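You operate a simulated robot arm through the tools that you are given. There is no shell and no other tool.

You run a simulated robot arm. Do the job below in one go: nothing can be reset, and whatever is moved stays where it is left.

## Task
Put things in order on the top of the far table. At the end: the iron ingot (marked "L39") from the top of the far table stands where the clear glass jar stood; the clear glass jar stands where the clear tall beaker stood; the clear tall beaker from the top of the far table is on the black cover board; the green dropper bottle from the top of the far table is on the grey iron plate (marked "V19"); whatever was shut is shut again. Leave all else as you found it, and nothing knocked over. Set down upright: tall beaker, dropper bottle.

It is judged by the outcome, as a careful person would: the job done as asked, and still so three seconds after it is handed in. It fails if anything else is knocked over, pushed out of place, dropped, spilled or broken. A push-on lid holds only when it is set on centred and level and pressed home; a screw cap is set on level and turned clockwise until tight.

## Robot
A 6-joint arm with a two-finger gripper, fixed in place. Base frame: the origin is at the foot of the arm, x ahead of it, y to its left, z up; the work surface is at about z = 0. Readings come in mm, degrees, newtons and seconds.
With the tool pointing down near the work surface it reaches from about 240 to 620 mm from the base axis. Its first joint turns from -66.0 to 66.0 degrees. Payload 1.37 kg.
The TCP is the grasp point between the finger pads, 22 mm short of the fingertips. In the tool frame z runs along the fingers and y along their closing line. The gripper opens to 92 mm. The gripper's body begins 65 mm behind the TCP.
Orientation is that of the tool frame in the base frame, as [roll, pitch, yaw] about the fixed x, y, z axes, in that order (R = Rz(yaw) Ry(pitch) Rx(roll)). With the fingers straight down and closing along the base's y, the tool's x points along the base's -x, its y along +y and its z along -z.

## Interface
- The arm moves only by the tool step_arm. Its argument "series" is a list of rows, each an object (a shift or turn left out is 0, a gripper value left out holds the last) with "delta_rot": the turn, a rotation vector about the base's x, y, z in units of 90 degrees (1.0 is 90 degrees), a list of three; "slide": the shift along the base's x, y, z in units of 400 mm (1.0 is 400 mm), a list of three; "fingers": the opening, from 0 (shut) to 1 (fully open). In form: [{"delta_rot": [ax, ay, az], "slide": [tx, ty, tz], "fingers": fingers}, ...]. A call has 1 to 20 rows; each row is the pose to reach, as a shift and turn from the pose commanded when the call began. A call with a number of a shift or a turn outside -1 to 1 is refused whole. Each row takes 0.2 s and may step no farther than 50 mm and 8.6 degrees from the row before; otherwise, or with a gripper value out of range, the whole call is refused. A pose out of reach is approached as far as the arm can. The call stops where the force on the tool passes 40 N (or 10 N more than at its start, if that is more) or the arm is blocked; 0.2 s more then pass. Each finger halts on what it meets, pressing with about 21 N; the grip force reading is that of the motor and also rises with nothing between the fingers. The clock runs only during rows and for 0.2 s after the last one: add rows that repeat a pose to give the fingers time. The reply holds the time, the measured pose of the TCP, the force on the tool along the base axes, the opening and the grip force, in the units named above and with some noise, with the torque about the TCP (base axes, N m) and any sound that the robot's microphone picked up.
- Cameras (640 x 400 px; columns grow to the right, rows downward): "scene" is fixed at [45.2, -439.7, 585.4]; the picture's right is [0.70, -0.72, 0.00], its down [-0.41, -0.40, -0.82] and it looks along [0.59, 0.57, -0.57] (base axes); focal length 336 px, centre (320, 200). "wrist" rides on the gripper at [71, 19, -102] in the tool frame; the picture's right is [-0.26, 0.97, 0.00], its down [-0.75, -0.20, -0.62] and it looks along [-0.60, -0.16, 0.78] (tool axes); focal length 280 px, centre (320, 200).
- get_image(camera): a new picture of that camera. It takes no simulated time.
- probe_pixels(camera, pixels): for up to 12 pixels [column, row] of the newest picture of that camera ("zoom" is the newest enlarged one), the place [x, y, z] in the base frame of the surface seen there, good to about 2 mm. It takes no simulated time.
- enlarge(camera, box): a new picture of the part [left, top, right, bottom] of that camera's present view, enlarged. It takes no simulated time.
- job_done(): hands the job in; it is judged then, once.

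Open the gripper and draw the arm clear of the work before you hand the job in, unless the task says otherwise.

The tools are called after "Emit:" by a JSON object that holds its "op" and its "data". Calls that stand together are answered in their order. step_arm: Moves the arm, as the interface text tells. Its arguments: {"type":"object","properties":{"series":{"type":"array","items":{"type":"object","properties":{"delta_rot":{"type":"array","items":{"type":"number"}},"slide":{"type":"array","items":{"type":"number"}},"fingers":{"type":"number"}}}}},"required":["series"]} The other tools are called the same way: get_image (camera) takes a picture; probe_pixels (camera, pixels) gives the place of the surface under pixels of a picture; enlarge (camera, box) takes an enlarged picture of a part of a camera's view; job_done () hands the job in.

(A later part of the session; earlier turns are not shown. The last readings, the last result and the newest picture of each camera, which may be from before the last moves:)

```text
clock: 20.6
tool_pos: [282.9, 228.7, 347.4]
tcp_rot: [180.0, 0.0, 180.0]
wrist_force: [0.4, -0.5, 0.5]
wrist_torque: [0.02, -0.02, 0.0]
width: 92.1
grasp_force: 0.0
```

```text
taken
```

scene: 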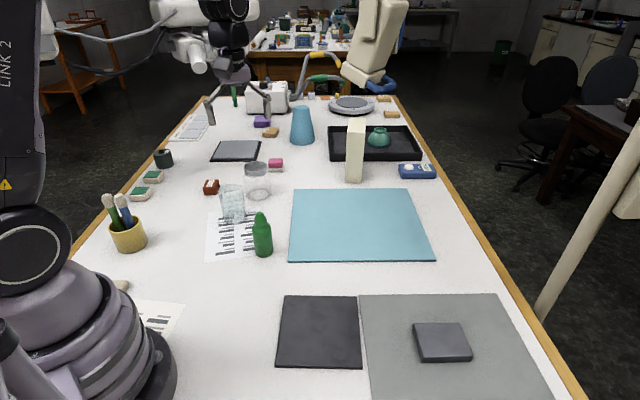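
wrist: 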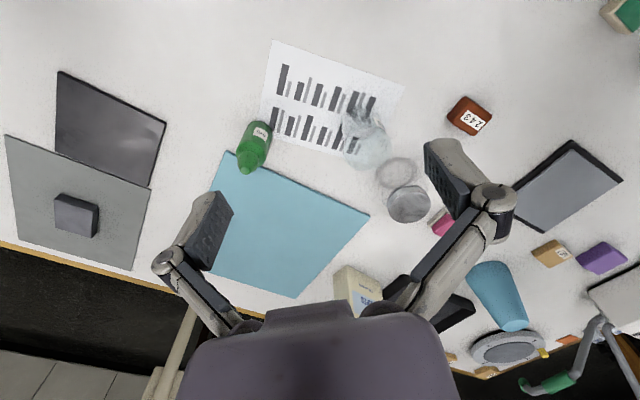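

No L39 in this view either. I swing the wrist around (+211° yaw in steps) to inspect the outward faces of the brown block at (443,410).

Emit:
{"op": "step_arm", "data": {"series": [{"delta_rot": [0, 0, 0.09]}, {"delta_rot": [0, 0, 0.18]}, {"delta_rot": [0, 0, 0.27]}, {"delta_rot": [0, 0, 0.36]}, {"delta_rot": [0, 0, 0.45]}, {"delta_rot": [0, 0, 0.54]}, {"delta_rot": [0, 0, 0.63]}, {"delta_rot": [0, 0, 0.72]}, {"delta_rot": [0, 0, 0.81]}, {"delta_rot": [0, 0, 0.9]}, {"delta_rot": [0, 0, 0.99]}]}}

Emit:
{"op": "step_arm", "data": {"series": [{"delta_rot": [0, 0, 0.09], "slide": [0.03, 0.03, 0]}, {"delta_rot": [0, 0, 0.18], "slide": [0.06, 0.06, 0]}, {"delta_rot": [0, 0, 0.27], "slide": [0.09, 0.1, 0]}, {"delta_rot": [0, 0, 0.36], "slide": [0.12, 0.14, 0]}, {"delta_rot": [0, 0, 0.45], "slide": [0.15, 0.18, 0]}, {"delta_rot": [0, 0, 0.54], "slide": [0.18, 0.22, 0]}, {"delta_rot": [0, 0, 0.63], "slide": [0.21, 0.26, 0]}, {"delta_rot": [0, 0, 0.72], "slide": [0.24, 0.3, 0]}, {"delta_rot": [0, 0, 0.81], "slide": [0.27, 0.34, -0.05]}, {"delta_rot": [0, 0, 0.9], "slide": [0.3, 0.37, -0.1]}, {"delta_rot": [0, 0, 0.99], "slide": [0.33, 0.4, -0.15]}, {"delta_rot": [0, 0, 0.99], "slide": [0.33, 0.4, -0.15]}]}}

Emit:
{"op": "get_image", "data": {"camera": "wrist"}}

Emit:
{"op": "get_image", "data": {"camera": "scene"}}

```text
clock: 23.0
tool_pos: [282.9, 228.6, 350.5]
tcp_rot: [179.9, 0.1, -90.7]
wrist_force: [-0.3, -0.7, 0.1]
wrist_torque: [0.0, -0.02, 0.0]
width: 91.8
grasp_force: 0.1
```

```text
clock: 25.6
tool_pos: [415.6, 391.2, 289.9]
tcp_rot: [-180.0, 0.0, -1.7]
wrist_force: [0.1, -0.1, -0.1]
wrist_torque: [-0.02, -0.01, 0.02]
width: 92.2
grasp_force: 0.0
```

```text
taken
```

wrist: 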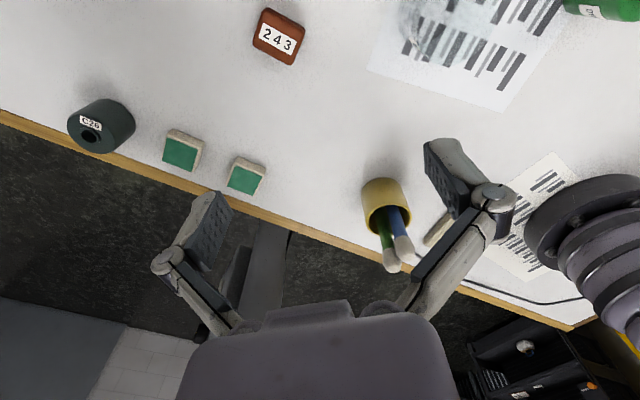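

```text
taken
```

scene: 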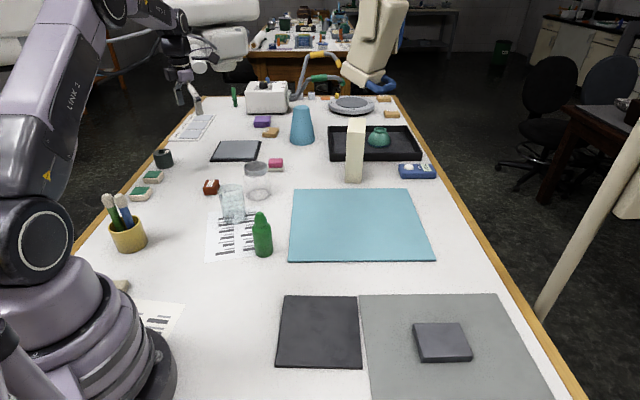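

I enlarge the 243 block at (280,37), and the black unit seen beneath the table edge at (540,350).

Emit:
{"op": "enlarge", "data": {"camera": "wrist", "box": [240, 0, 330, 80]}}

Emit:
{"op": "enlarge", "data": {"camera": "wrist", "box": [440, 280, 640, 400]}}

Emit:
{"op": "enlarge", "data": {"camera": "wrist", "box": [350, 130, 640, 310]}}

Emit:
{"op": "probe_pixels", "data": {"camera": "wrist", "pixels": [[550, 345], [500, 330], [490, 380], [620, 390], [440, 225], [385, 200]]}}

```text
5.00 times, centred on (285, 40) of wrist
```

zoom: 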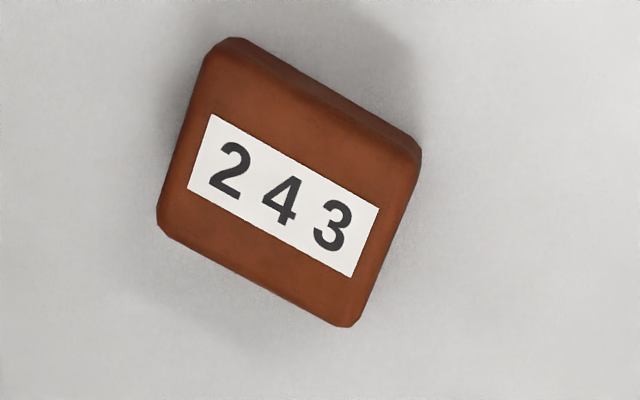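

```text
3.20 times, centred on (540, 340) of wrist
```

zoom: 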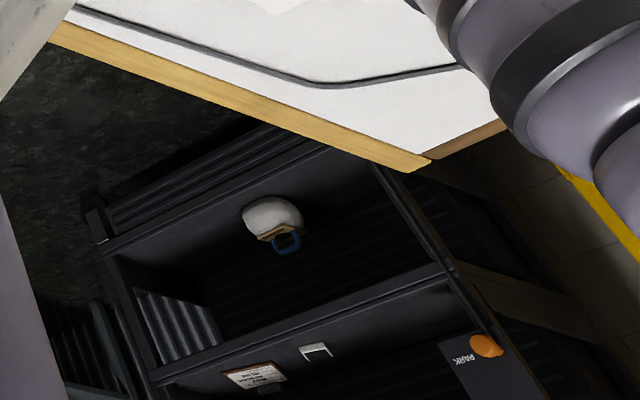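

```text
2.21 times, centred on (495, 220) of wrist
```

zoom: 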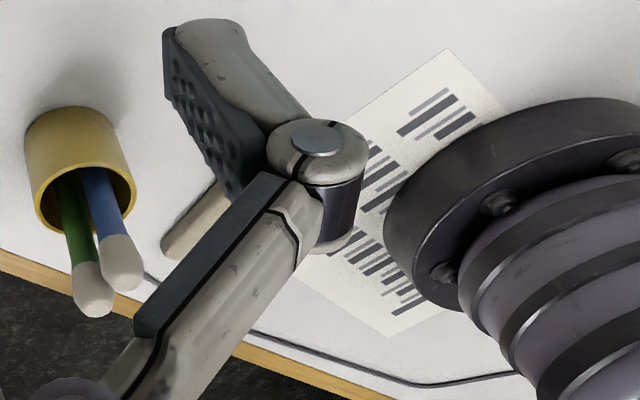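

```text
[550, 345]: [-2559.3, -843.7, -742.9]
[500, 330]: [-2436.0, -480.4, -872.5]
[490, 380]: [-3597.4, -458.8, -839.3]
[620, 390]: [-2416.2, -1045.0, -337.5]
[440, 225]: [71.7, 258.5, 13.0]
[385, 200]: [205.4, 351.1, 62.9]
```

Only "243" on that block. I next take a close look into the beaker and its surroundings from above.

Emit:
{"op": "step_arm", "data": {"series": [{"slide": [0, -0.1, 0]}, {"slide": [0, -0.2, 0]}, {"slide": [0, -0.3, 0]}, {"slide": [0.03, -0.4, 0]}, {"slide": [0.06, -0.4, 0]}, {"slide": [0.06, -0.4, 0]}]}}

Emit:
{"op": "get_image", "data": {"camera": "wrist"}}

Emit:
{"op": "enlarge", "data": {"camera": "wrist", "box": [200, 0, 400, 125]}}

```text
clock: 27.0
tool_pos: [437.8, 229.7, 291.6]
tcp_rot: [-179.9, 0.0, -1.9]
wrist_force: [-0.6, 0.1, -0.2]
wrist_torque: [0.0, 0.03, -0.01]
width: 92.1
grasp_force: 0.1
```

```text
taken
```

wrist: 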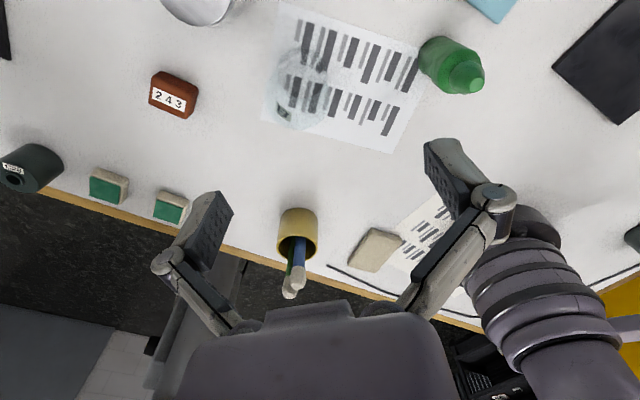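

```text
3.20 times, centred on (300, 62) of wrist
```

zoom: 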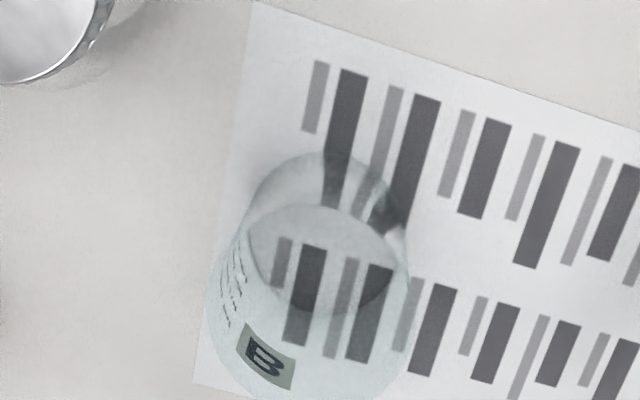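

The beaker is empty (tag "B"). The only unseen face of the brown block is its +y one; I rotate the wrist so the camera sits on its +y side to check that and the area by the left table edge.

Emit:
{"op": "step_arm", "data": {"series": [{"delta_rot": [0, 0, 0.09], "slide": [0, 0.05, 0]}, {"delta_rot": [0, 0, 0.18], "slide": [0, 0.1, 0]}, {"delta_rot": [0, 0, 0.27], "slide": [0, 0.15, 0]}, {"delta_rot": [0, 0, 0.36], "slide": [0, 0.2, 0]}, {"delta_rot": [0, 0, 0.45], "slide": [0, 0.25, 0]}, {"delta_rot": [0, 0, 0.54], "slide": [0, 0.3, 0]}, {"delta_rot": [0, 0, 0.63], "slide": [0, 0.35, 0]}, {"delta_rot": [0, 0, 0.72], "slide": [0, 0.4, 0]}, {"delta_rot": [0, 0, 0.81], "slide": [0, 0.45, 0]}, {"delta_rot": [0, 0, 0.9], "slide": [0, 0.45, 0]}, {"delta_rot": [0, 0, 0.99], "slide": [0, 0.45, 0]}, {"delta_rot": [0, 0, 0.99], "slide": [0, 0.45, 0]}]}}

Emit:
{"op": "get_image", "data": {"camera": "wrist"}}

```text
clock: 29.6
tool_pos: [254.2, 322.7, 127.3]
tcp_rot: [169.7, -3.2, 86.0]
wrist_force: [0.3, 0.7, -0.3]
wrist_torque: [0.0, -0.01, -0.03]
width: 92.3
grasp_force: 0.0
out of reach, approached as far as the arm can: row 4, 5, 6, 7, 8, 9, 10, 11, 12
```

```text
taken
```

wrist: 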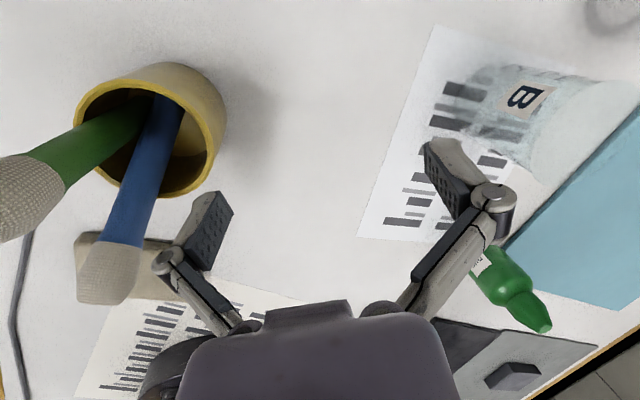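

The arm hit a wrist-joint limit and deviated to (254,323,127); no contact force. I check the scene before recovering.

Emit:
{"op": "get_image", "data": {"camera": "scene"}}

Emit:
{"op": "enlarge", "data": {"camera": "scene", "box": [60, 120, 320, 290]}}

```text
taken
```

scene: 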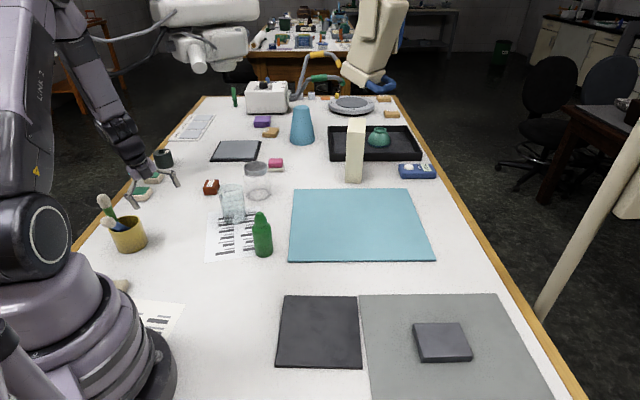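

```text
2.35 times, centred on (190, 205) of scene
```

zoom: 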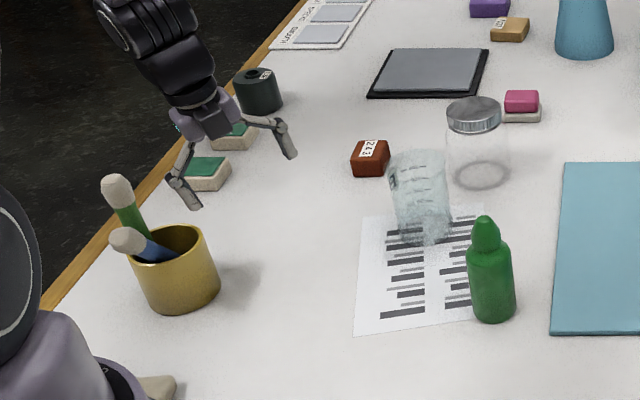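

The blue-handled tool in the cup (scene ~(115,225)) now leans differently, so I must have nudged it. I back off in small monitored steps, first undoing part of the yaw turn.

Emit:
{"op": "step_arm", "data": {"series": [{"delta_rot": [0, 0, -0.06]}]}}

Emit:
{"op": "get_image", "data": {"camera": "wrist"}}

```text
clock: 30.0
tool_pos: [255.5, 321.5, 128.3]
tcp_rot: [169.6, -3.1, 80.6]
wrist_force: [0.5, -0.1, 0.8]
wrist_torque: [0.02, -0.02, 0.0]
width: 91.8
grasp_force: 0.1
```

```text
taken
```

wrist: 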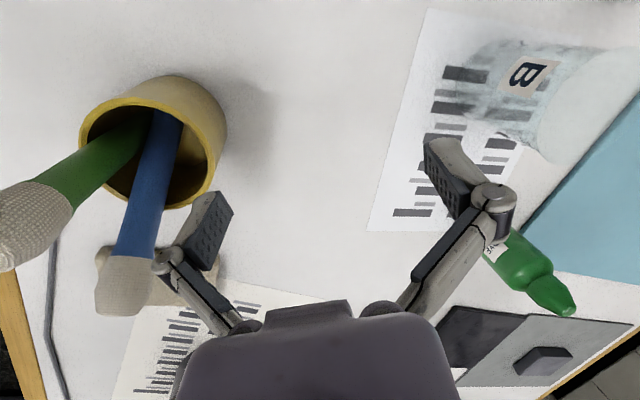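

The commanded pose is now what the arm reached, so I raise straight up away from the cup.

Emit:
{"op": "step_arm", "data": {"series": [{"slide": [0.02, 0, 0.05]}, {"slide": [0.05, 0, 0.12]}, {"slide": [0.08, -0.02, 0.2]}, {"slide": [0.1, -0.04, 0.3]}, {"slide": [0.12, -0.06, 0.4]}, {"slide": [0.12, -0.06, 0.4]}]}}

Emit:
{"op": "get_image", "data": {"camera": "scene"}}

Emit:
{"op": "enlarge", "data": {"camera": "scene", "box": [80, 140, 300, 280]}}

```text
clock: 31.4
tool_pos: [246.4, 288.9, 212.6]
tcp_rot: [166.4, -4.1, 79.9]
wrist_force: [0.0, 0.4, 0.9]
wrist_torque: [0.0, -0.02, 0.01]
width: 91.9
grasp_force: 0.1
out of reach, approached as far as the arm can: row 1, 2, 3, 4, 5, 6
```

```text
taken
```

scene: 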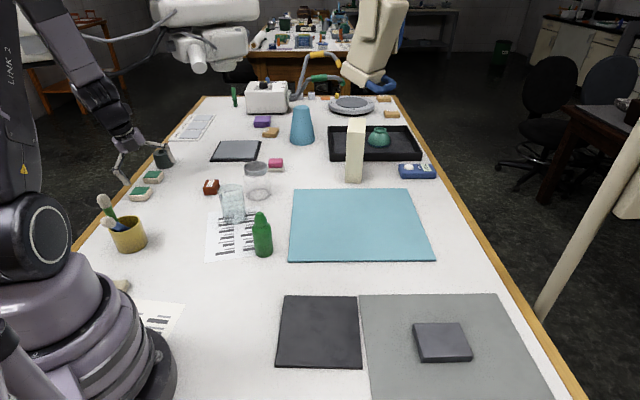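

```text
2.86 times, centred on (190, 210) of scene
```

zoom: 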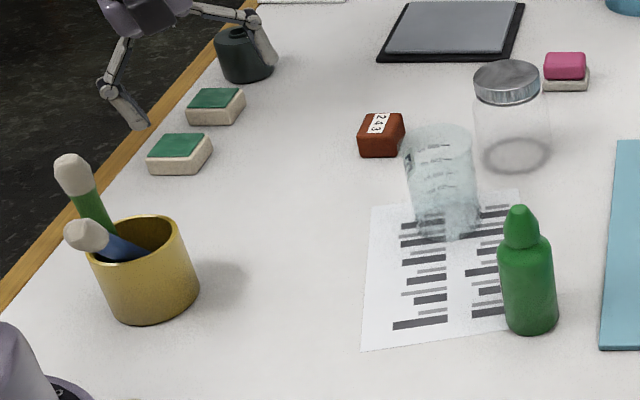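

The blue and green tools shifted inside the cup, though the cup itself looks unmoved (I'll deal with this later). I rotate the wrist back out of its limit, staying at this height.

Emit:
{"op": "step_arm", "data": {"series": [{"delta_rot": [0, 0, -0.09]}, {"delta_rot": [0, 0, -0.18]}, {"delta_rot": [0, 0, -0.27]}, {"delta_rot": [0, 0, -0.36]}, {"delta_rot": [0, 0, -0.45]}, {"delta_rot": [0, 0, -0.54]}, {"delta_rot": [0, 0, -0.63]}, {"delta_rot": [0, 0, -0.72]}, {"delta_rot": [0, 0, -0.81]}, {"delta_rot": [0, 0, -0.9]}, {"delta_rot": [0, 0, -0.9]}]}}

```text
clock: 33.8
tool_pos: [249.7, 283.7, 213.2]
tcp_rot: [166.4, -4.0, -1.2]
wrist_force: [0.2, 0.4, -0.2]
wrist_torque: [0.03, -0.05, -0.02]
width: 92.1
grasp_force: 0.0
```

Now I level the tool (14° tilt) and rise.

Emit:
{"op": "step_arm", "data": {"series": [{"delta_rot": [0.05, 0.014, 0], "slide": [0, 0, 0.06]}, {"delta_rot": [0.1, 0.028, 0], "slide": [0, 0, 0.14]}, {"delta_rot": [0.1517, 0.0415, 0], "slide": [0, 0, 0.22]}, {"delta_rot": [0.1517, 0.0415, 0], "slide": [0.03, 0, 0.3]}, {"delta_rot": [0.1517, 0.0415, 0], "slide": [0.03, 0, 0.3]}]}}

Emit:
{"op": "get_image", "data": {"camera": "wrist"}}

Emit:
{"op": "get_image", "data": {"camera": "scene"}}

```text
clock: 35.0
tool_pos: [264.2, 280.0, 333.0]
tcp_rot: [-180.0, 0.1, -1.7]
wrist_force: [0.5, 0.2, 0.0]
wrist_torque: [0.01, -0.03, 0.02]
width: 92.3
grasp_force: 0.2
```

```text
taken
```

wrist: 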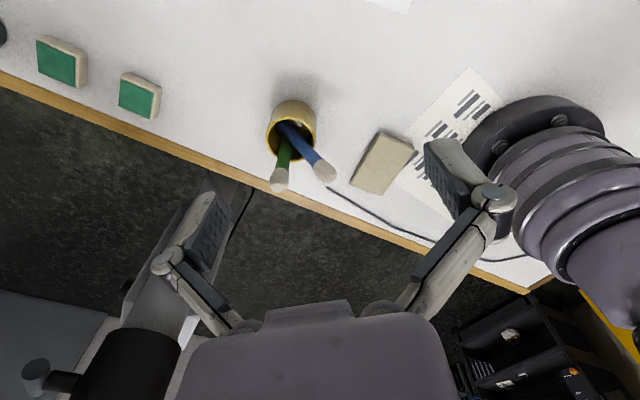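

```text
taken
```

scene: 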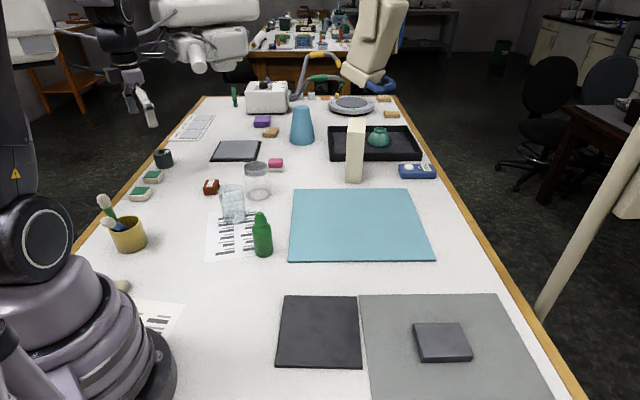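

The tool heads are now at wrist (280,185) and (323,172); I probe them to compare with the original (triangulated blue ≈(182,343,139), green ≈(160,361,142)).

Emit:
{"op": "probe_pixels", "data": {"camera": "wrist", "pixels": [[280, 185], [323, 172], [300, 150], [291, 105], [268, 135], [315, 120], [290, 130], [383, 160], [285, 150]]}}

Emit:
{"op": "probe_pixels", "data": {"camera": "scene", "pixels": [[103, 201], [105, 225], [108, 212], [130, 235], [113, 232], [145, 232], [128, 250]]}}

Emit:
{"op": "enlarge", "data": {"camera": "wrist", "box": [230, 70, 360, 210]}}

Emit:
{"op": "enlarge", "data": {"camera": "scene", "box": [80, 180, 170, 260]}}

```text
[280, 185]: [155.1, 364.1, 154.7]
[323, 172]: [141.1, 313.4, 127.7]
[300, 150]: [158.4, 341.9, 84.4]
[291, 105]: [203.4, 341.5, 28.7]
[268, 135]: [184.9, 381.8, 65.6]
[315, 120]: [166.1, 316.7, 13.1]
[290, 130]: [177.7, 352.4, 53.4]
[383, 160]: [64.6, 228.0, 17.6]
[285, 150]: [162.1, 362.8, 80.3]
```

```text
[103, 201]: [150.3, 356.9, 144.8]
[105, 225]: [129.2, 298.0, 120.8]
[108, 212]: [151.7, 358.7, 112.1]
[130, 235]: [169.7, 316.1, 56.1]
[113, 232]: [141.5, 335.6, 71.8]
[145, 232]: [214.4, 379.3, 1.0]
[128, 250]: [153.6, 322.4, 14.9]
```

```text
2.86 times, centred on (295, 140) of wrist
```

zoom: 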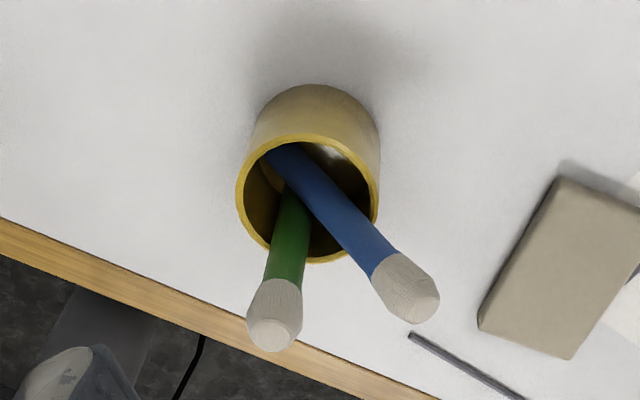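

```text
5.00 times, centred on (125, 220) of scene
```

zoom: 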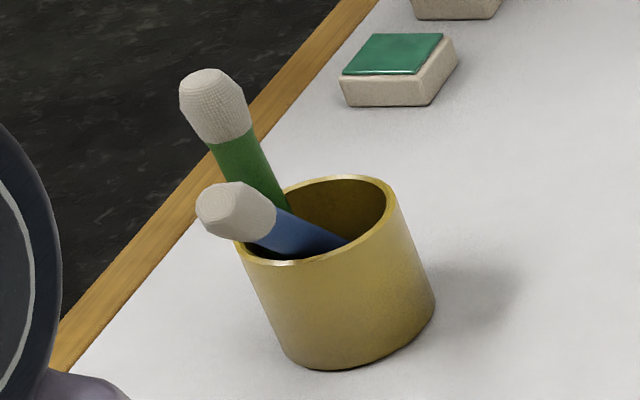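

The blue head is now ~(135,305,124), i.e. shifted ~60 mm; I'll try to set it back later. First I examine the black board's edges for a recess, enlarging the scene view.

Emit:
{"op": "enlarge", "data": {"camera": "scene", "box": [265, 285, 375, 375]}}

Emit:
{"op": "enlarge", "data": {"camera": "scene", "box": [340, 280, 520, 400]}}

Emit:
{"op": "enlarge", "data": {"camera": "scene", "box": [280, 180, 440, 270]}}

```text
4.44 times, centred on (320, 330) of scene
```

zoom: 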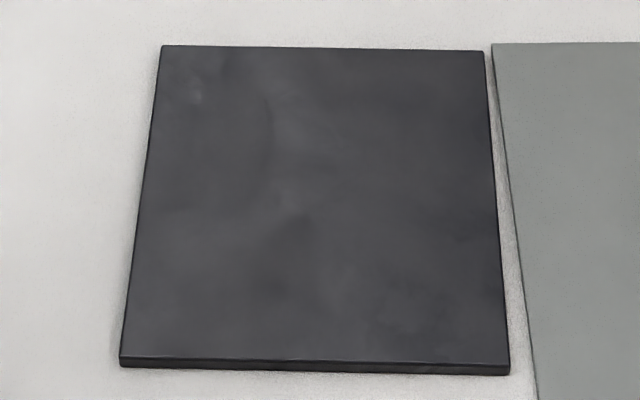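

```text
3.33 times, centred on (430, 340) of scene
```

zoom: 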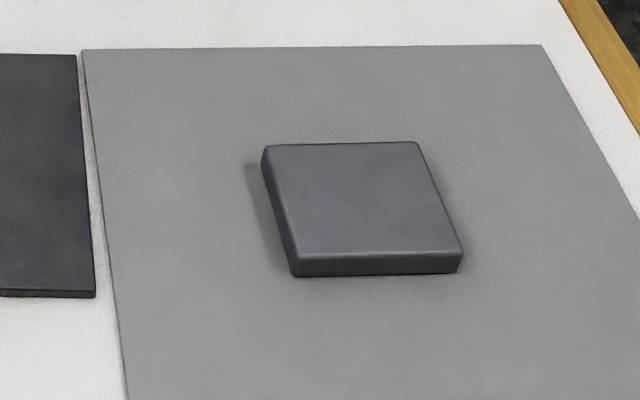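

```text
4.00 times, centred on (360, 225) of scene
```

zoom: 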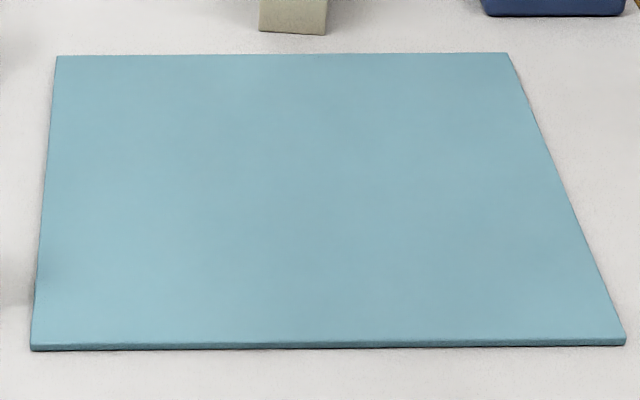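

The board sits on the table like a plain cover; since the ingot is nowhere in view and "cover board" suggests it hides something, I'll first view it again and then try a gentle push. I move above its far-left edge with the closing line parallel to that edge.

Emit:
{"op": "step_arm", "data": {"series": [{"delta_rot": [0, 0, -0.09], "slide": [0.03, -0.09, 0]}, {"delta_rot": [0, 0, -0.18], "slide": [0.07, -0.18, 0]}, {"delta_rot": [0, 0, -0.27], "slide": [0.1, -0.28, 0]}, {"delta_rot": [0, 0, -0.36], "slide": [0.14, -0.37, 0]}, {"delta_rot": [0, 0, -0.45], "slide": [0.17, -0.47, 0]}, {"delta_rot": [0, 0, -0.54], "slide": [0.21, -0.56, 0]}, {"delta_rot": [0, 0, -0.63], "slide": [0.24, -0.66, 0]}, {"delta_rot": [0, 0, -0.72], "slide": [0.28, -0.75, 0]}, {"delta_rot": [0, 0, -0.81], "slide": [0.31, -0.84, 0]}, {"delta_rot": [0, 0, -0.9], "slide": [0.34, -0.94, 0]}, {"delta_rot": [0, 0, -0.9], "slide": [0.34, -0.94, 0]}]}}

Emit:
{"op": "step_arm", "data": {"series": [{"delta_rot": [0, 0, -0.09], "slide": [0, 0, -0.1]}, {"delta_rot": [0, 0, -0.18], "slide": [0, 0, -0.2]}, {"delta_rot": [0, 0, -0.27], "slide": [0, 0, -0.25]}, {"delta_rot": [0, 0, -0.36], "slide": [0, 0, -0.3]}, {"delta_rot": [0, 0, -0.45], "slide": [0, 0, -0.35]}, {"delta_rot": [0, 0, -0.54], "slide": [0, 0, -0.4]}, {"delta_rot": [0, 0, -0.592], "slide": [0, 0, -0.45]}, {"delta_rot": [0, 0, -0.592], "slide": [0, 0, -0.45]}]}}

Emit:
{"op": "get_image", "data": {"camera": "wrist"}}

Emit:
{"op": "get_image", "data": {"camera": "scene"}}

```text
clock: 37.4
tool_pos: [398.3, -91.6, 334.4]
tcp_rot: [180.0, 0.1, -82.8]
wrist_force: [0.0, 0.1, 1.1]
wrist_torque: [0.01, -0.04, -0.02]
width: 92.0
grasp_force: 0.0
```

```text
clock: 39.2
tool_pos: [396.8, -93.2, 153.3]
tcp_rot: [179.9, 0.1, -136.1]
wrist_force: [0.1, -0.3, 0.4]
wrist_torque: [-0.01, 0.0, 0.01]
width: 92.0
grasp_force: 0.0
```

```text
taken
```

wrist: 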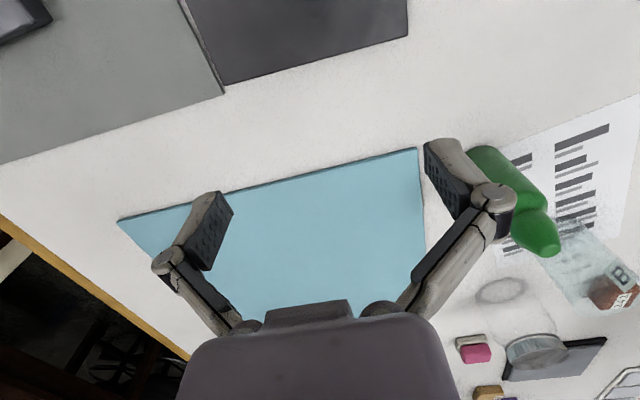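

```text
taken
```

scene: 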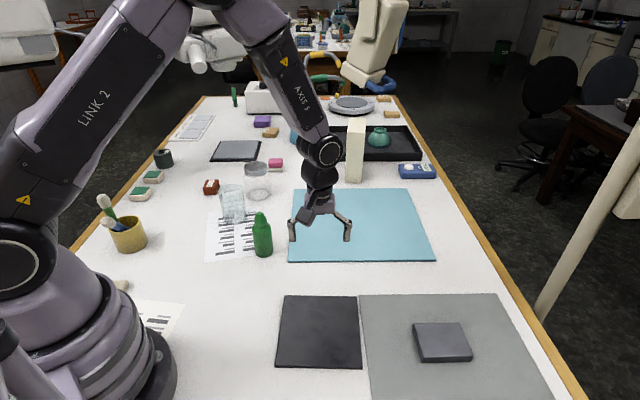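

I lower toward the edge (fingers stay outside the board) for a close look at the board's edge at wrist (228,85)–(408,38).

Emit:
{"op": "step_arm", "data": {"series": [{"slide": [0.01, 0.01, -0.1]}, {"slide": [0.02, 0.02, -0.2]}, {"slide": [0.02, 0.02, -0.25]}, {"slide": [0.02, 0.02, -0.25]}]}}

Emit:
{"op": "get_image", "data": {"camera": "wrist"}}

Emit:
{"op": "enlarge", "data": {"camera": "wrist", "box": [160, 0, 500, 140]}}

```text
clock: 40.2
tool_pos: [405.5, -86.5, 54.7]
tcp_rot: [-179.9, 0.1, -135.8]
wrist_force: [0.1, 0.2, 0.1]
wrist_torque: [0.01, 0.02, -0.04]
width: 91.9
grasp_force: 0.1
```

```text
taken
```

wrist: 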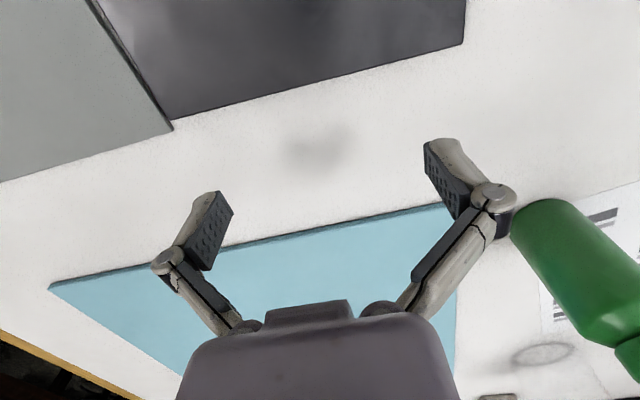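

```text
1.88 times, centred on (330, 70) of wrist
```

zoom: 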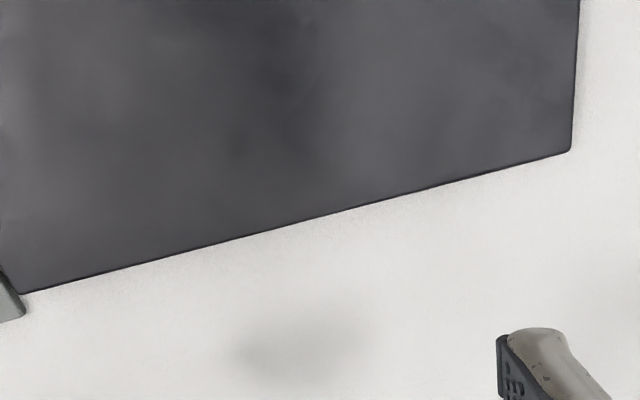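

The edge shows no gap. I lower the fingertips to z≈4 outside the edge and push the board gently ~25 mm toward (-x,-y) to see whether something lies beneath.

Emit:
{"op": "step_arm", "data": {"series": [{"slide": [0, 0, -0.035]}, {"slide": [0, 0, -0.07]}, {"slide": [-0.018, -0.01725, -0.07]}, {"slide": [-0.036, -0.0345, -0.07]}, {"slide": [-0.045, -0.043, -0.07]}, {"slide": [-0.054, -0.05175, -0.07]}, {"slide": [-0.063, -0.0604, -0.07]}, {"slide": [-0.072, -0.069, -0.07]}, {"slide": [-0.081, -0.0776, -0.07]}, {"slide": [-0.09, -0.08625, -0.07]}, {"slide": [-0.09, -0.08625, -0.07]}]}}

Emit:
{"op": "get_image", "data": {"camera": "wrist"}}

Emit:
{"op": "get_image", "data": {"camera": "scene"}}

```text
clock: 42.6
tool_pos: [372.0, -119.0, 24.6]
tcp_rot: [-179.9, 0.1, -136.0]
wrist_force: [0.6, 0.4, -0.6]
wrist_torque: [-0.01, 0.01, 0.01]
width: 92.2
grasp_force: 0.2
```

```text
taken
```

wrist: 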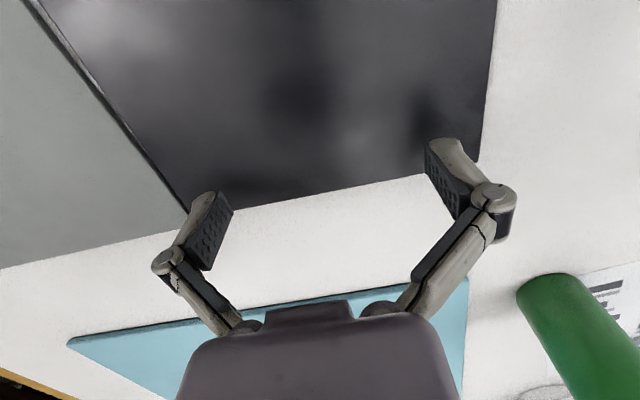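

```text
taken
```

scene: 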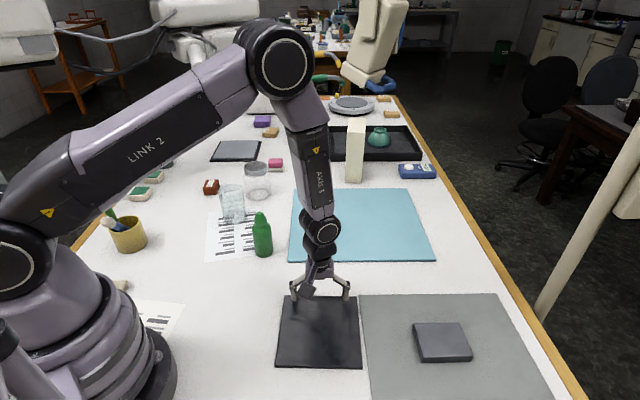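

Force stayed near zero; I check whether the board moved by probing its corners.

Emit:
{"op": "probe_pixels", "data": {"camera": "scene", "pixels": [[278, 364], [361, 366], [285, 298], [319, 330], [277, 368], [283, 366]]}}

Emit:
{"op": "enlarge", "data": {"camera": "scene", "box": [265, 260, 375, 380]}}

Emit:
{"op": "enlarge", "data": {"camera": "wrist", "box": [160, 100, 520, 280]}}

```text
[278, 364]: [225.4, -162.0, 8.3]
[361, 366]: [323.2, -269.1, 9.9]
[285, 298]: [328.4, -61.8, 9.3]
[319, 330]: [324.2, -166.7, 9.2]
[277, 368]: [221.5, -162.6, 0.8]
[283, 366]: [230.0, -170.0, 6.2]
```

```text
3.33 times, centred on (320, 320) of scene
```

zoom: 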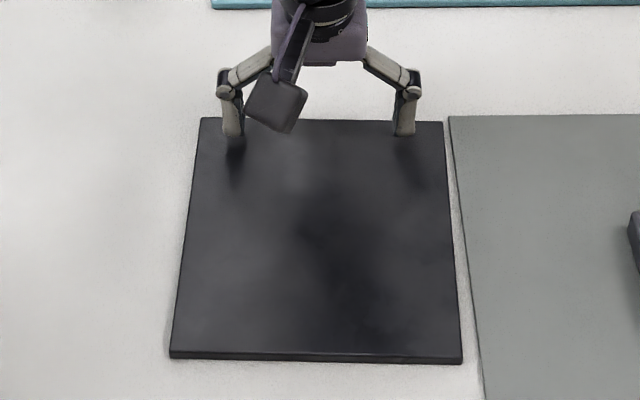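

```text
1.78 times, centred on (340, 190) of wrist
```

zoom: 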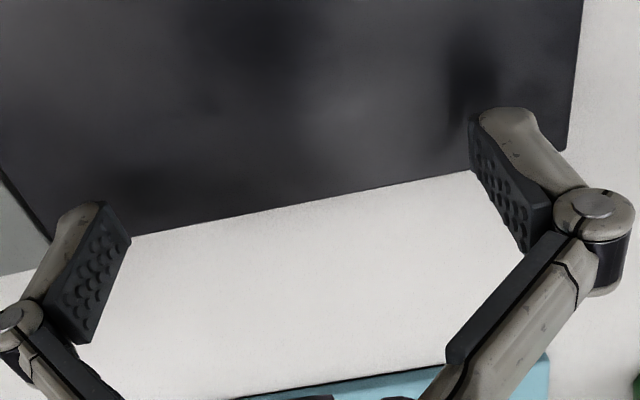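

The board seems unmoved and no force was felt, though the TCP reading is ~13 mm inside the edge. I zoom in on both fingertips to understand.

Emit:
{"op": "enlarge", "data": {"camera": "wrist", "box": [170, 170, 270, 260]}}

Emit:
{"op": "enlarge", "data": {"camera": "wrist", "box": [410, 120, 510, 210]}}

Emit:
{"op": "enlarge", "data": {"camera": "scene", "box": [280, 270, 370, 320]}}

Emit:
{"op": "probe_pixels", "data": {"camera": "wrist", "pixels": [[330, 150], [330, 185], [330, 215], [300, 195], [380, 180], [480, 120], [490, 120], [190, 205], [250, 150]]}}

```text
4.44 times, centred on (220, 215) of wrist
```

zoom: 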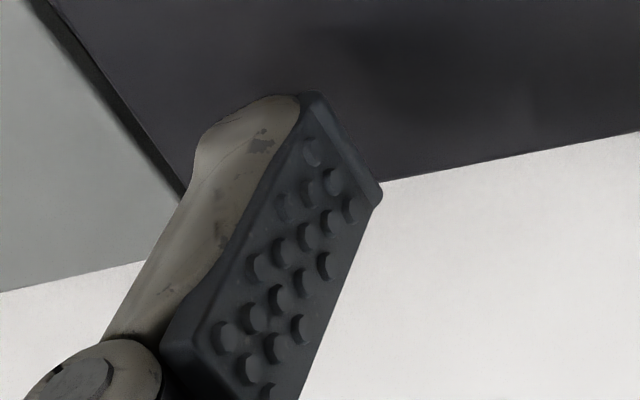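

```text
4.44 times, centred on (460, 165) of wrist
```

zoom: 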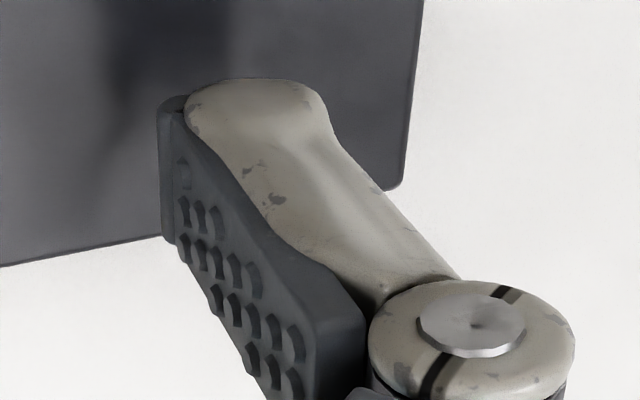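

```text
7.11 times, centred on (325, 295) of scene
```

zoom: 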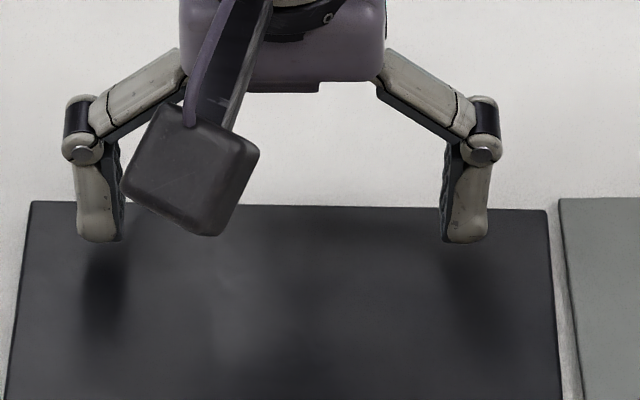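

```text
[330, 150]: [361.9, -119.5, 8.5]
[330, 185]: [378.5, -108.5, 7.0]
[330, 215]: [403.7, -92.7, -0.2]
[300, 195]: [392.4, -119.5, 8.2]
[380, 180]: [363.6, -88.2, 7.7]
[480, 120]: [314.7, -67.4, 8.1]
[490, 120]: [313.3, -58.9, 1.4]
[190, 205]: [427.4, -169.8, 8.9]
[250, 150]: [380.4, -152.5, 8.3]
```

The fingertips hover just over the board's top, so open fingers likely end higher than nominal (linkage arc). I raise 40 mm, back off outside the edge, and close the fingers partly to measure the effect.

Emit:
{"op": "step_arm", "data": {"series": [{"slide": [0, 0, 0.05]}, {"slide": [0, 0, 0.1]}, {"slide": [0.05, 0.048, 0.1], "fingers": 0.0}, {"slide": [0.09, 0.086, 0.1], "fingers": 0.0}, {"slide": [0.09, 0.086, 0.1], "fingers": 0.0}, {"slide": [0.09, 0.086, 0.1], "fingers": 0.0}, {"slide": [0.09, 0.086, 0.1], "fingers": 0.0}, {"slide": [0.09, 0.086, 0.1], "fingers": 0.0}, {"slide": [0.09, 0.086, 0.1], "fingers": 0.0}]}}

Emit:
{"op": "get_image", "data": {"camera": "wrist"}}

Emit:
{"op": "get_image", "data": {"camera": "scene"}}

```text
clock: 44.6
tool_pos: [407.2, -82.7, 66.0]
tcp_rot: [180.0, 0.0, -135.9]
wrist_force: [0.6, -0.8, 0.1]
wrist_torque: [0.04, 0.02, 0.04]
width: 0.0
grasp_force: 20.7
```

```text
taken
```

wrist: 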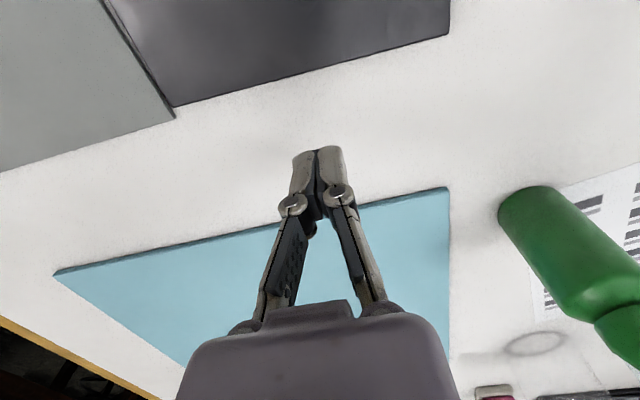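

```text
taken
```

scene: 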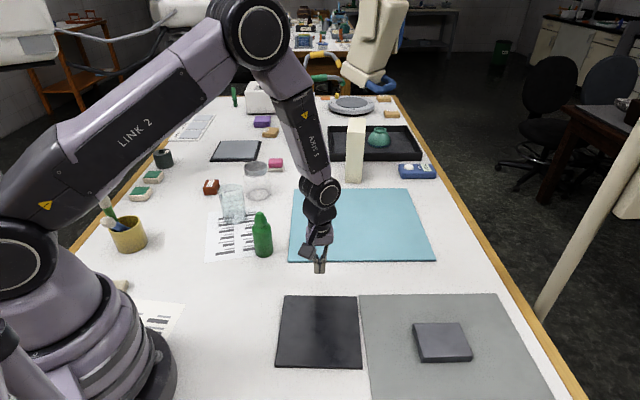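

I probe the closed fingertips to see their true height at this TCP z of 66.

Emit:
{"op": "probe_pixels", "data": {"camera": "wrist", "pixels": [[302, 158], [333, 152], [318, 152], [297, 185], [335, 180]]}}

Emit:
{"op": "enlarge", "data": {"camera": "scene", "box": [295, 240, 345, 285]}}

Emit:
{"op": "probe_pixels", "data": {"camera": "zoom", "pixels": [[300, 270], [320, 280], [340, 270], [300, 240], [320, 290]]}}

```text
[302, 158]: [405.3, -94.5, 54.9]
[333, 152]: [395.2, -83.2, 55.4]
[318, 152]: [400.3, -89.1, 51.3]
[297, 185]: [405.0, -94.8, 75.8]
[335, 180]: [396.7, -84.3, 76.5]
```

```text
8.89 times, centred on (320, 262) of scene
```

zoom: 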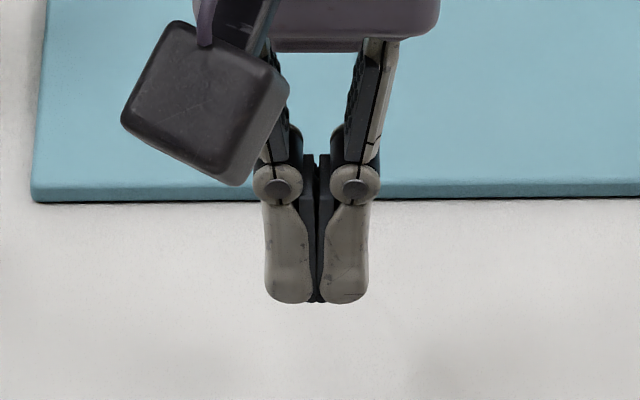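

```text
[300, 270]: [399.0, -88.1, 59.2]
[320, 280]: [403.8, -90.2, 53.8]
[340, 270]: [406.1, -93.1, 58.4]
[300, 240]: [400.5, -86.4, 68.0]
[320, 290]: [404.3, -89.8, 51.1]
```

Closed tips sit about 18 mm below the TCP. I descend in place to find table contact gently before pushing with closed fingers.

Emit:
{"op": "step_arm", "data": {"series": [{"slide": [0, 0, -0.05]}, {"slide": [0, 0, -0.095]}, {"slide": [0, 0, -0.1025]}, {"slide": [0, 0, -0.105]}, {"slide": [0, 0, -0.105]}]}}

```text
clock: 45.8
tool_pos: [406.8, -84.5, 23.6]
tcp_rot: [179.9, 0.0, -135.8]
wrist_force: [-0.5, -0.3, -0.5]
wrist_torque: [-0.01, 0.01, 0.0]
width: 0.2
grasp_force: 21.0
```

No contact at z=23.6. I push toward the board's centre in small steps at this height, about 15 mm past the expected contact.

Emit:
{"op": "step_arm", "data": {"series": [{"slide": [-0.018, -0.01725, -0.001]}, {"slide": [-0.036, -0.0345, -0.001]}, {"slide": [-0.045, -0.043, -0.001]}, {"slide": [-0.052, -0.0498, -0.001]}, {"slide": [-0.059, -0.0565, -0.001]}, {"slide": [-0.066, -0.0633, -0.001]}, {"slide": [-0.073, -0.07, -0.001]}, {"slide": [-0.08, -0.0767, -0.001]}, {"slide": [-0.08, -0.0767, -0.001]}]}}

Emit:
{"op": "get_image", "data": {"camera": "scene"}}

Emit:
{"op": "enlarge", "data": {"camera": "scene", "box": [265, 260, 375, 380]}}

Emit:
{"op": "get_image", "data": {"camera": "wrist"}}

```text
clock: 47.8
tool_pos: [373.1, -115.1, 22.7]
tcp_rot: [179.9, 0.0, -135.9]
wrist_force: [0.1, -0.3, -0.2]
wrist_torque: [-0.01, 0.0, -0.01]
width: 0.1
grasp_force: 20.8
```

```text
taken
```

scene: 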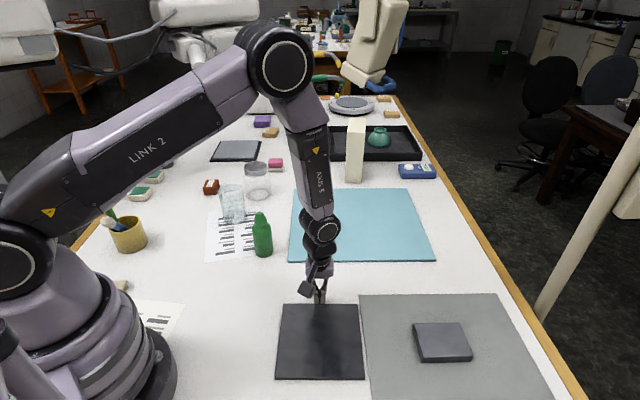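

```text
3.33 times, centred on (320, 320) of scene
```

zoom: 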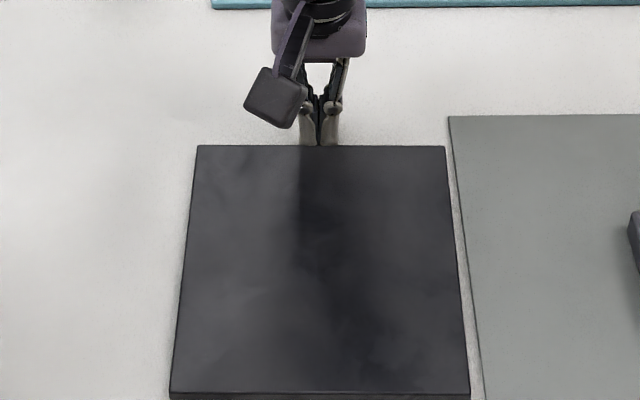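

```text
taken
```

wrist: 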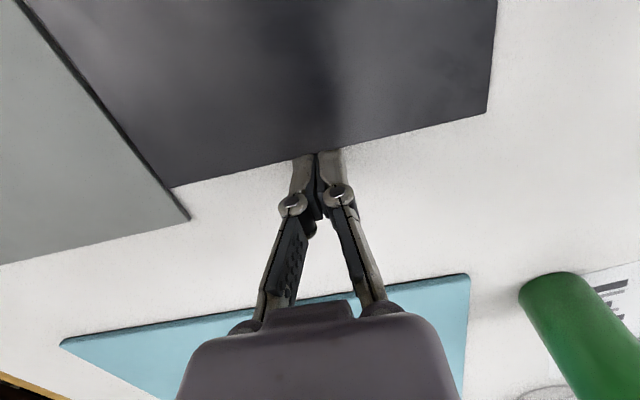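

The board slid about 18 mm with hardly any force; the uncovered strip is plain table so far. I push another 40 mm to look further under it.

Emit:
{"op": "step_arm", "data": {"series": [{"slide": [-0.01, -0.0096, 0]}, {"slide": [-0.02, -0.0192, 0]}, {"slide": [-0.03, -0.0288, 0]}, {"slide": [-0.04, -0.0383, 0]}, {"slide": [-0.05, -0.0479, 0]}, {"slide": [-0.06, -0.0575, 0]}, {"slide": [-0.072, -0.069, 0]}, {"slide": [-0.072, -0.069, 0]}]}}

Emit:
{"op": "get_image", "data": {"camera": "scene"}}

Emit:
{"op": "enlarge", "data": {"camera": "scene", "box": [255, 270, 375, 400]}}

Emit:
{"op": "get_image", "data": {"camera": "wrist"}}

```text
clock: 49.6
tool_pos: [344.9, -143.8, 24.6]
tcp_rot: [179.8, 0.0, -135.9]
wrist_force: [0.1, -0.1, 0.5]
wrist_torque: [-0.01, 0.02, -0.01]
width: 0.2
grasp_force: 21.0
```

```text
taken
```

scene: 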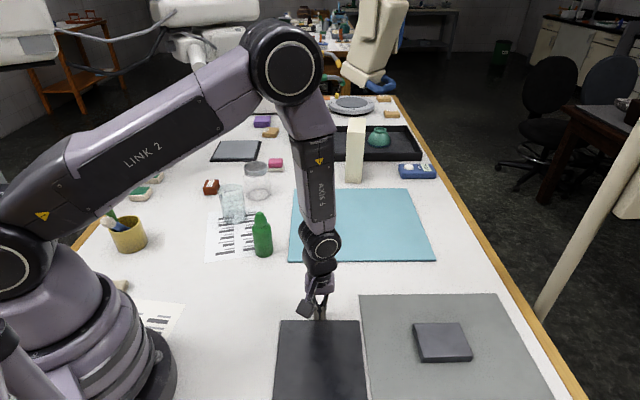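

```text
3.08 times, centred on (315, 335) of scene
```

zoom: 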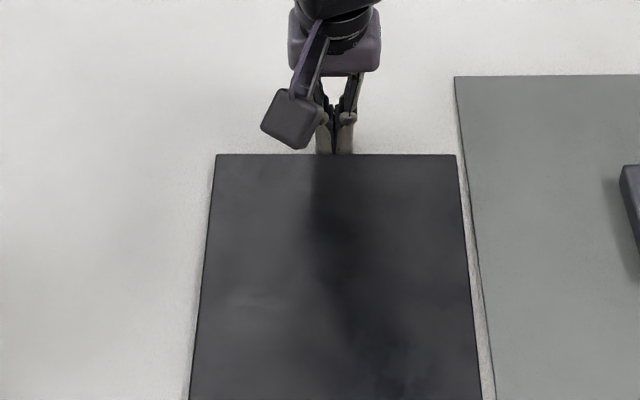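

```text
taken
```

wrist: 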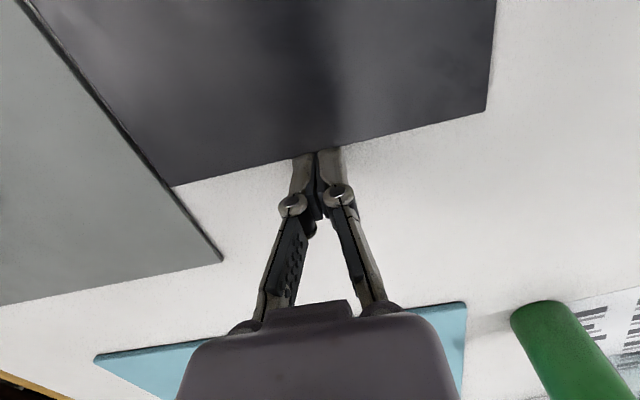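

Still plain table under the uncovered strip. I push 35 mm further so that the area under the board's middle is exposed as well.

Emit:
{"op": "step_arm", "data": {"series": [{"slide": [-0.01, -0.0096, -0.003]}, {"slide": [-0.02, -0.0192, -0.003]}, {"slide": [-0.03, -0.0288, -0.003]}, {"slide": [-0.04, -0.0383, -0.003]}, {"slide": [-0.05, -0.0479, -0.003]}, {"slide": [-0.063, -0.0604, -0.003]}, {"slide": [-0.063, -0.0604, -0.003]}, {"slide": [-0.04, -0.0383, 0.01]}, {"slide": [-0.02, -0.019, 0.06]}, {"slide": [0.02, 0.019, 0.15]}, {"slide": [0.06, 0.058, 0.24]}, {"slide": [0.06, 0.058, 0.24]}]}}

Emit:
{"op": "get_image", "data": {"camera": "wrist"}}

Emit:
{"op": "get_image", "data": {"camera": "scene"}}

```text
clock: 52.2
tool_pos: [368.9, -118.8, 116.6]
tcp_rot: [180.0, 0.0, -135.9]
wrist_force: [0.4, 0.1, 0.4]
wrist_torque: [-0.03, -0.02, 0.03]
width: 0.0
grasp_force: 27.8
```

```text
taken
```

wrist: 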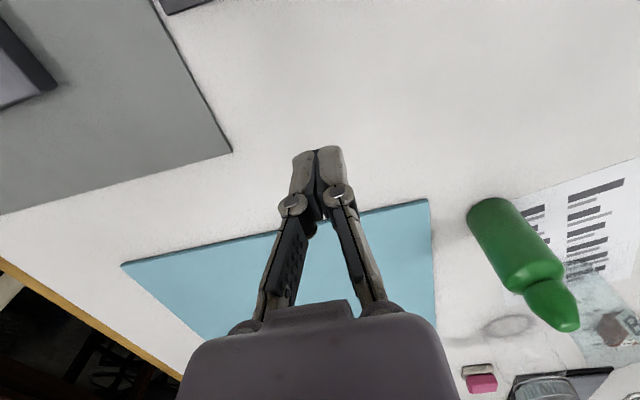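

```text
taken
```

scene: 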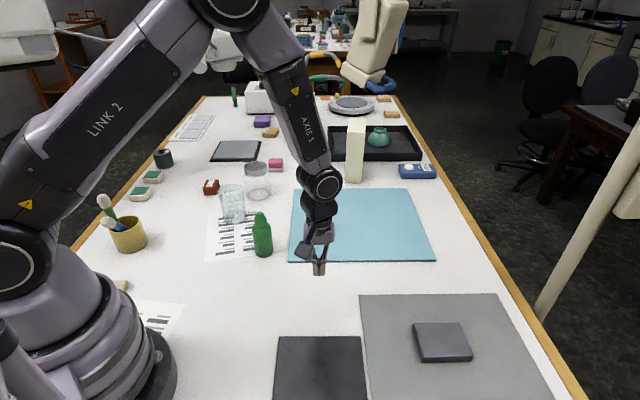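

No recess under the board, so it is just a board and must go back. In the wrist view there is a dark thing at (612,327) by the beaker; I enlarge it.

Emit:
{"op": "enlarge", "data": {"camera": "wrist", "box": [440, 240, 640, 400]}}

Emit:
{"op": "probe_pixels", "data": {"camera": "wrist", "pixels": [[610, 327], [600, 325], [580, 310], [630, 325], [505, 325], [480, 383], [545, 390]]}}

```text
2.50 times, centred on (540, 320) of wrist
```

zoom: 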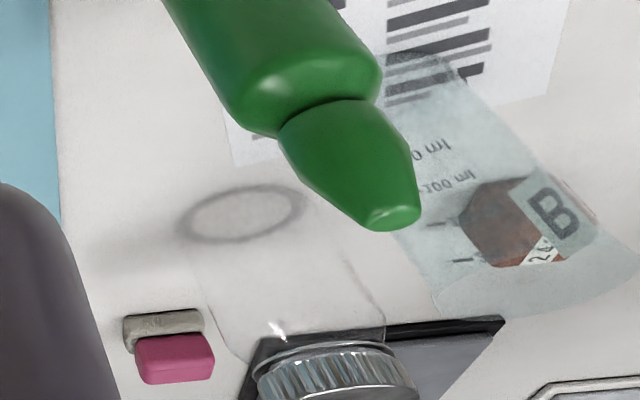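

```text
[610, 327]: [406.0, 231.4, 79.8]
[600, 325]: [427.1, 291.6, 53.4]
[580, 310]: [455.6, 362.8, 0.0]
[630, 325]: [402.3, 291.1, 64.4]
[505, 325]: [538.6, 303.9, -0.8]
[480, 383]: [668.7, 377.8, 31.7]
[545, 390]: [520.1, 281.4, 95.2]
```

The grey base under the pink block (wrist ~(480,372)) seems to carry a label; I enlarge that.

Emit:
{"op": "enlarge", "data": {"camera": "wrist", "box": [455, 355, 505, 400]}}

Emit:
{"op": "enlarge", "data": {"camera": "scene", "box": [260, 150, 295, 180]}}

```text
8.89 times, centred on (480, 378) of wrist
```

zoom: 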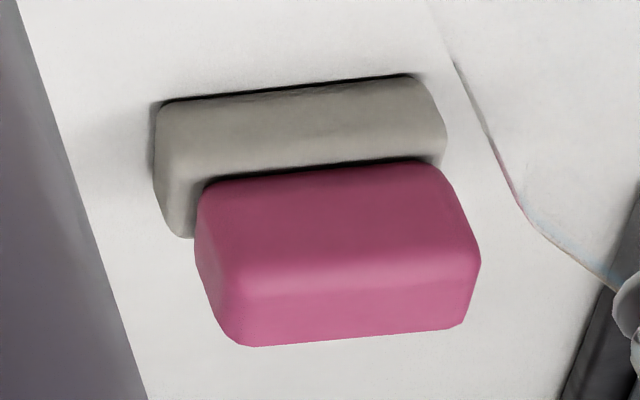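

```text
13.33 times, centred on (278, 165) of scene
```

zoom: 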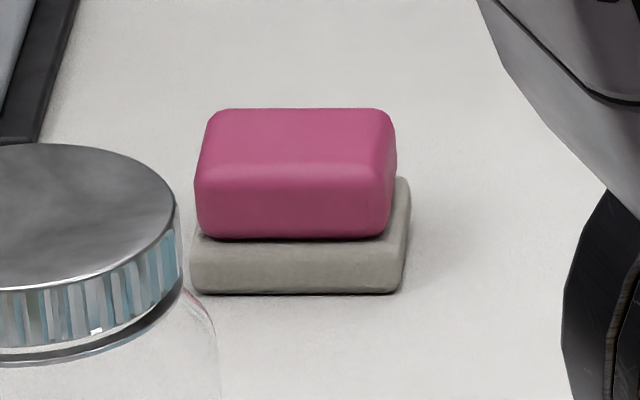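

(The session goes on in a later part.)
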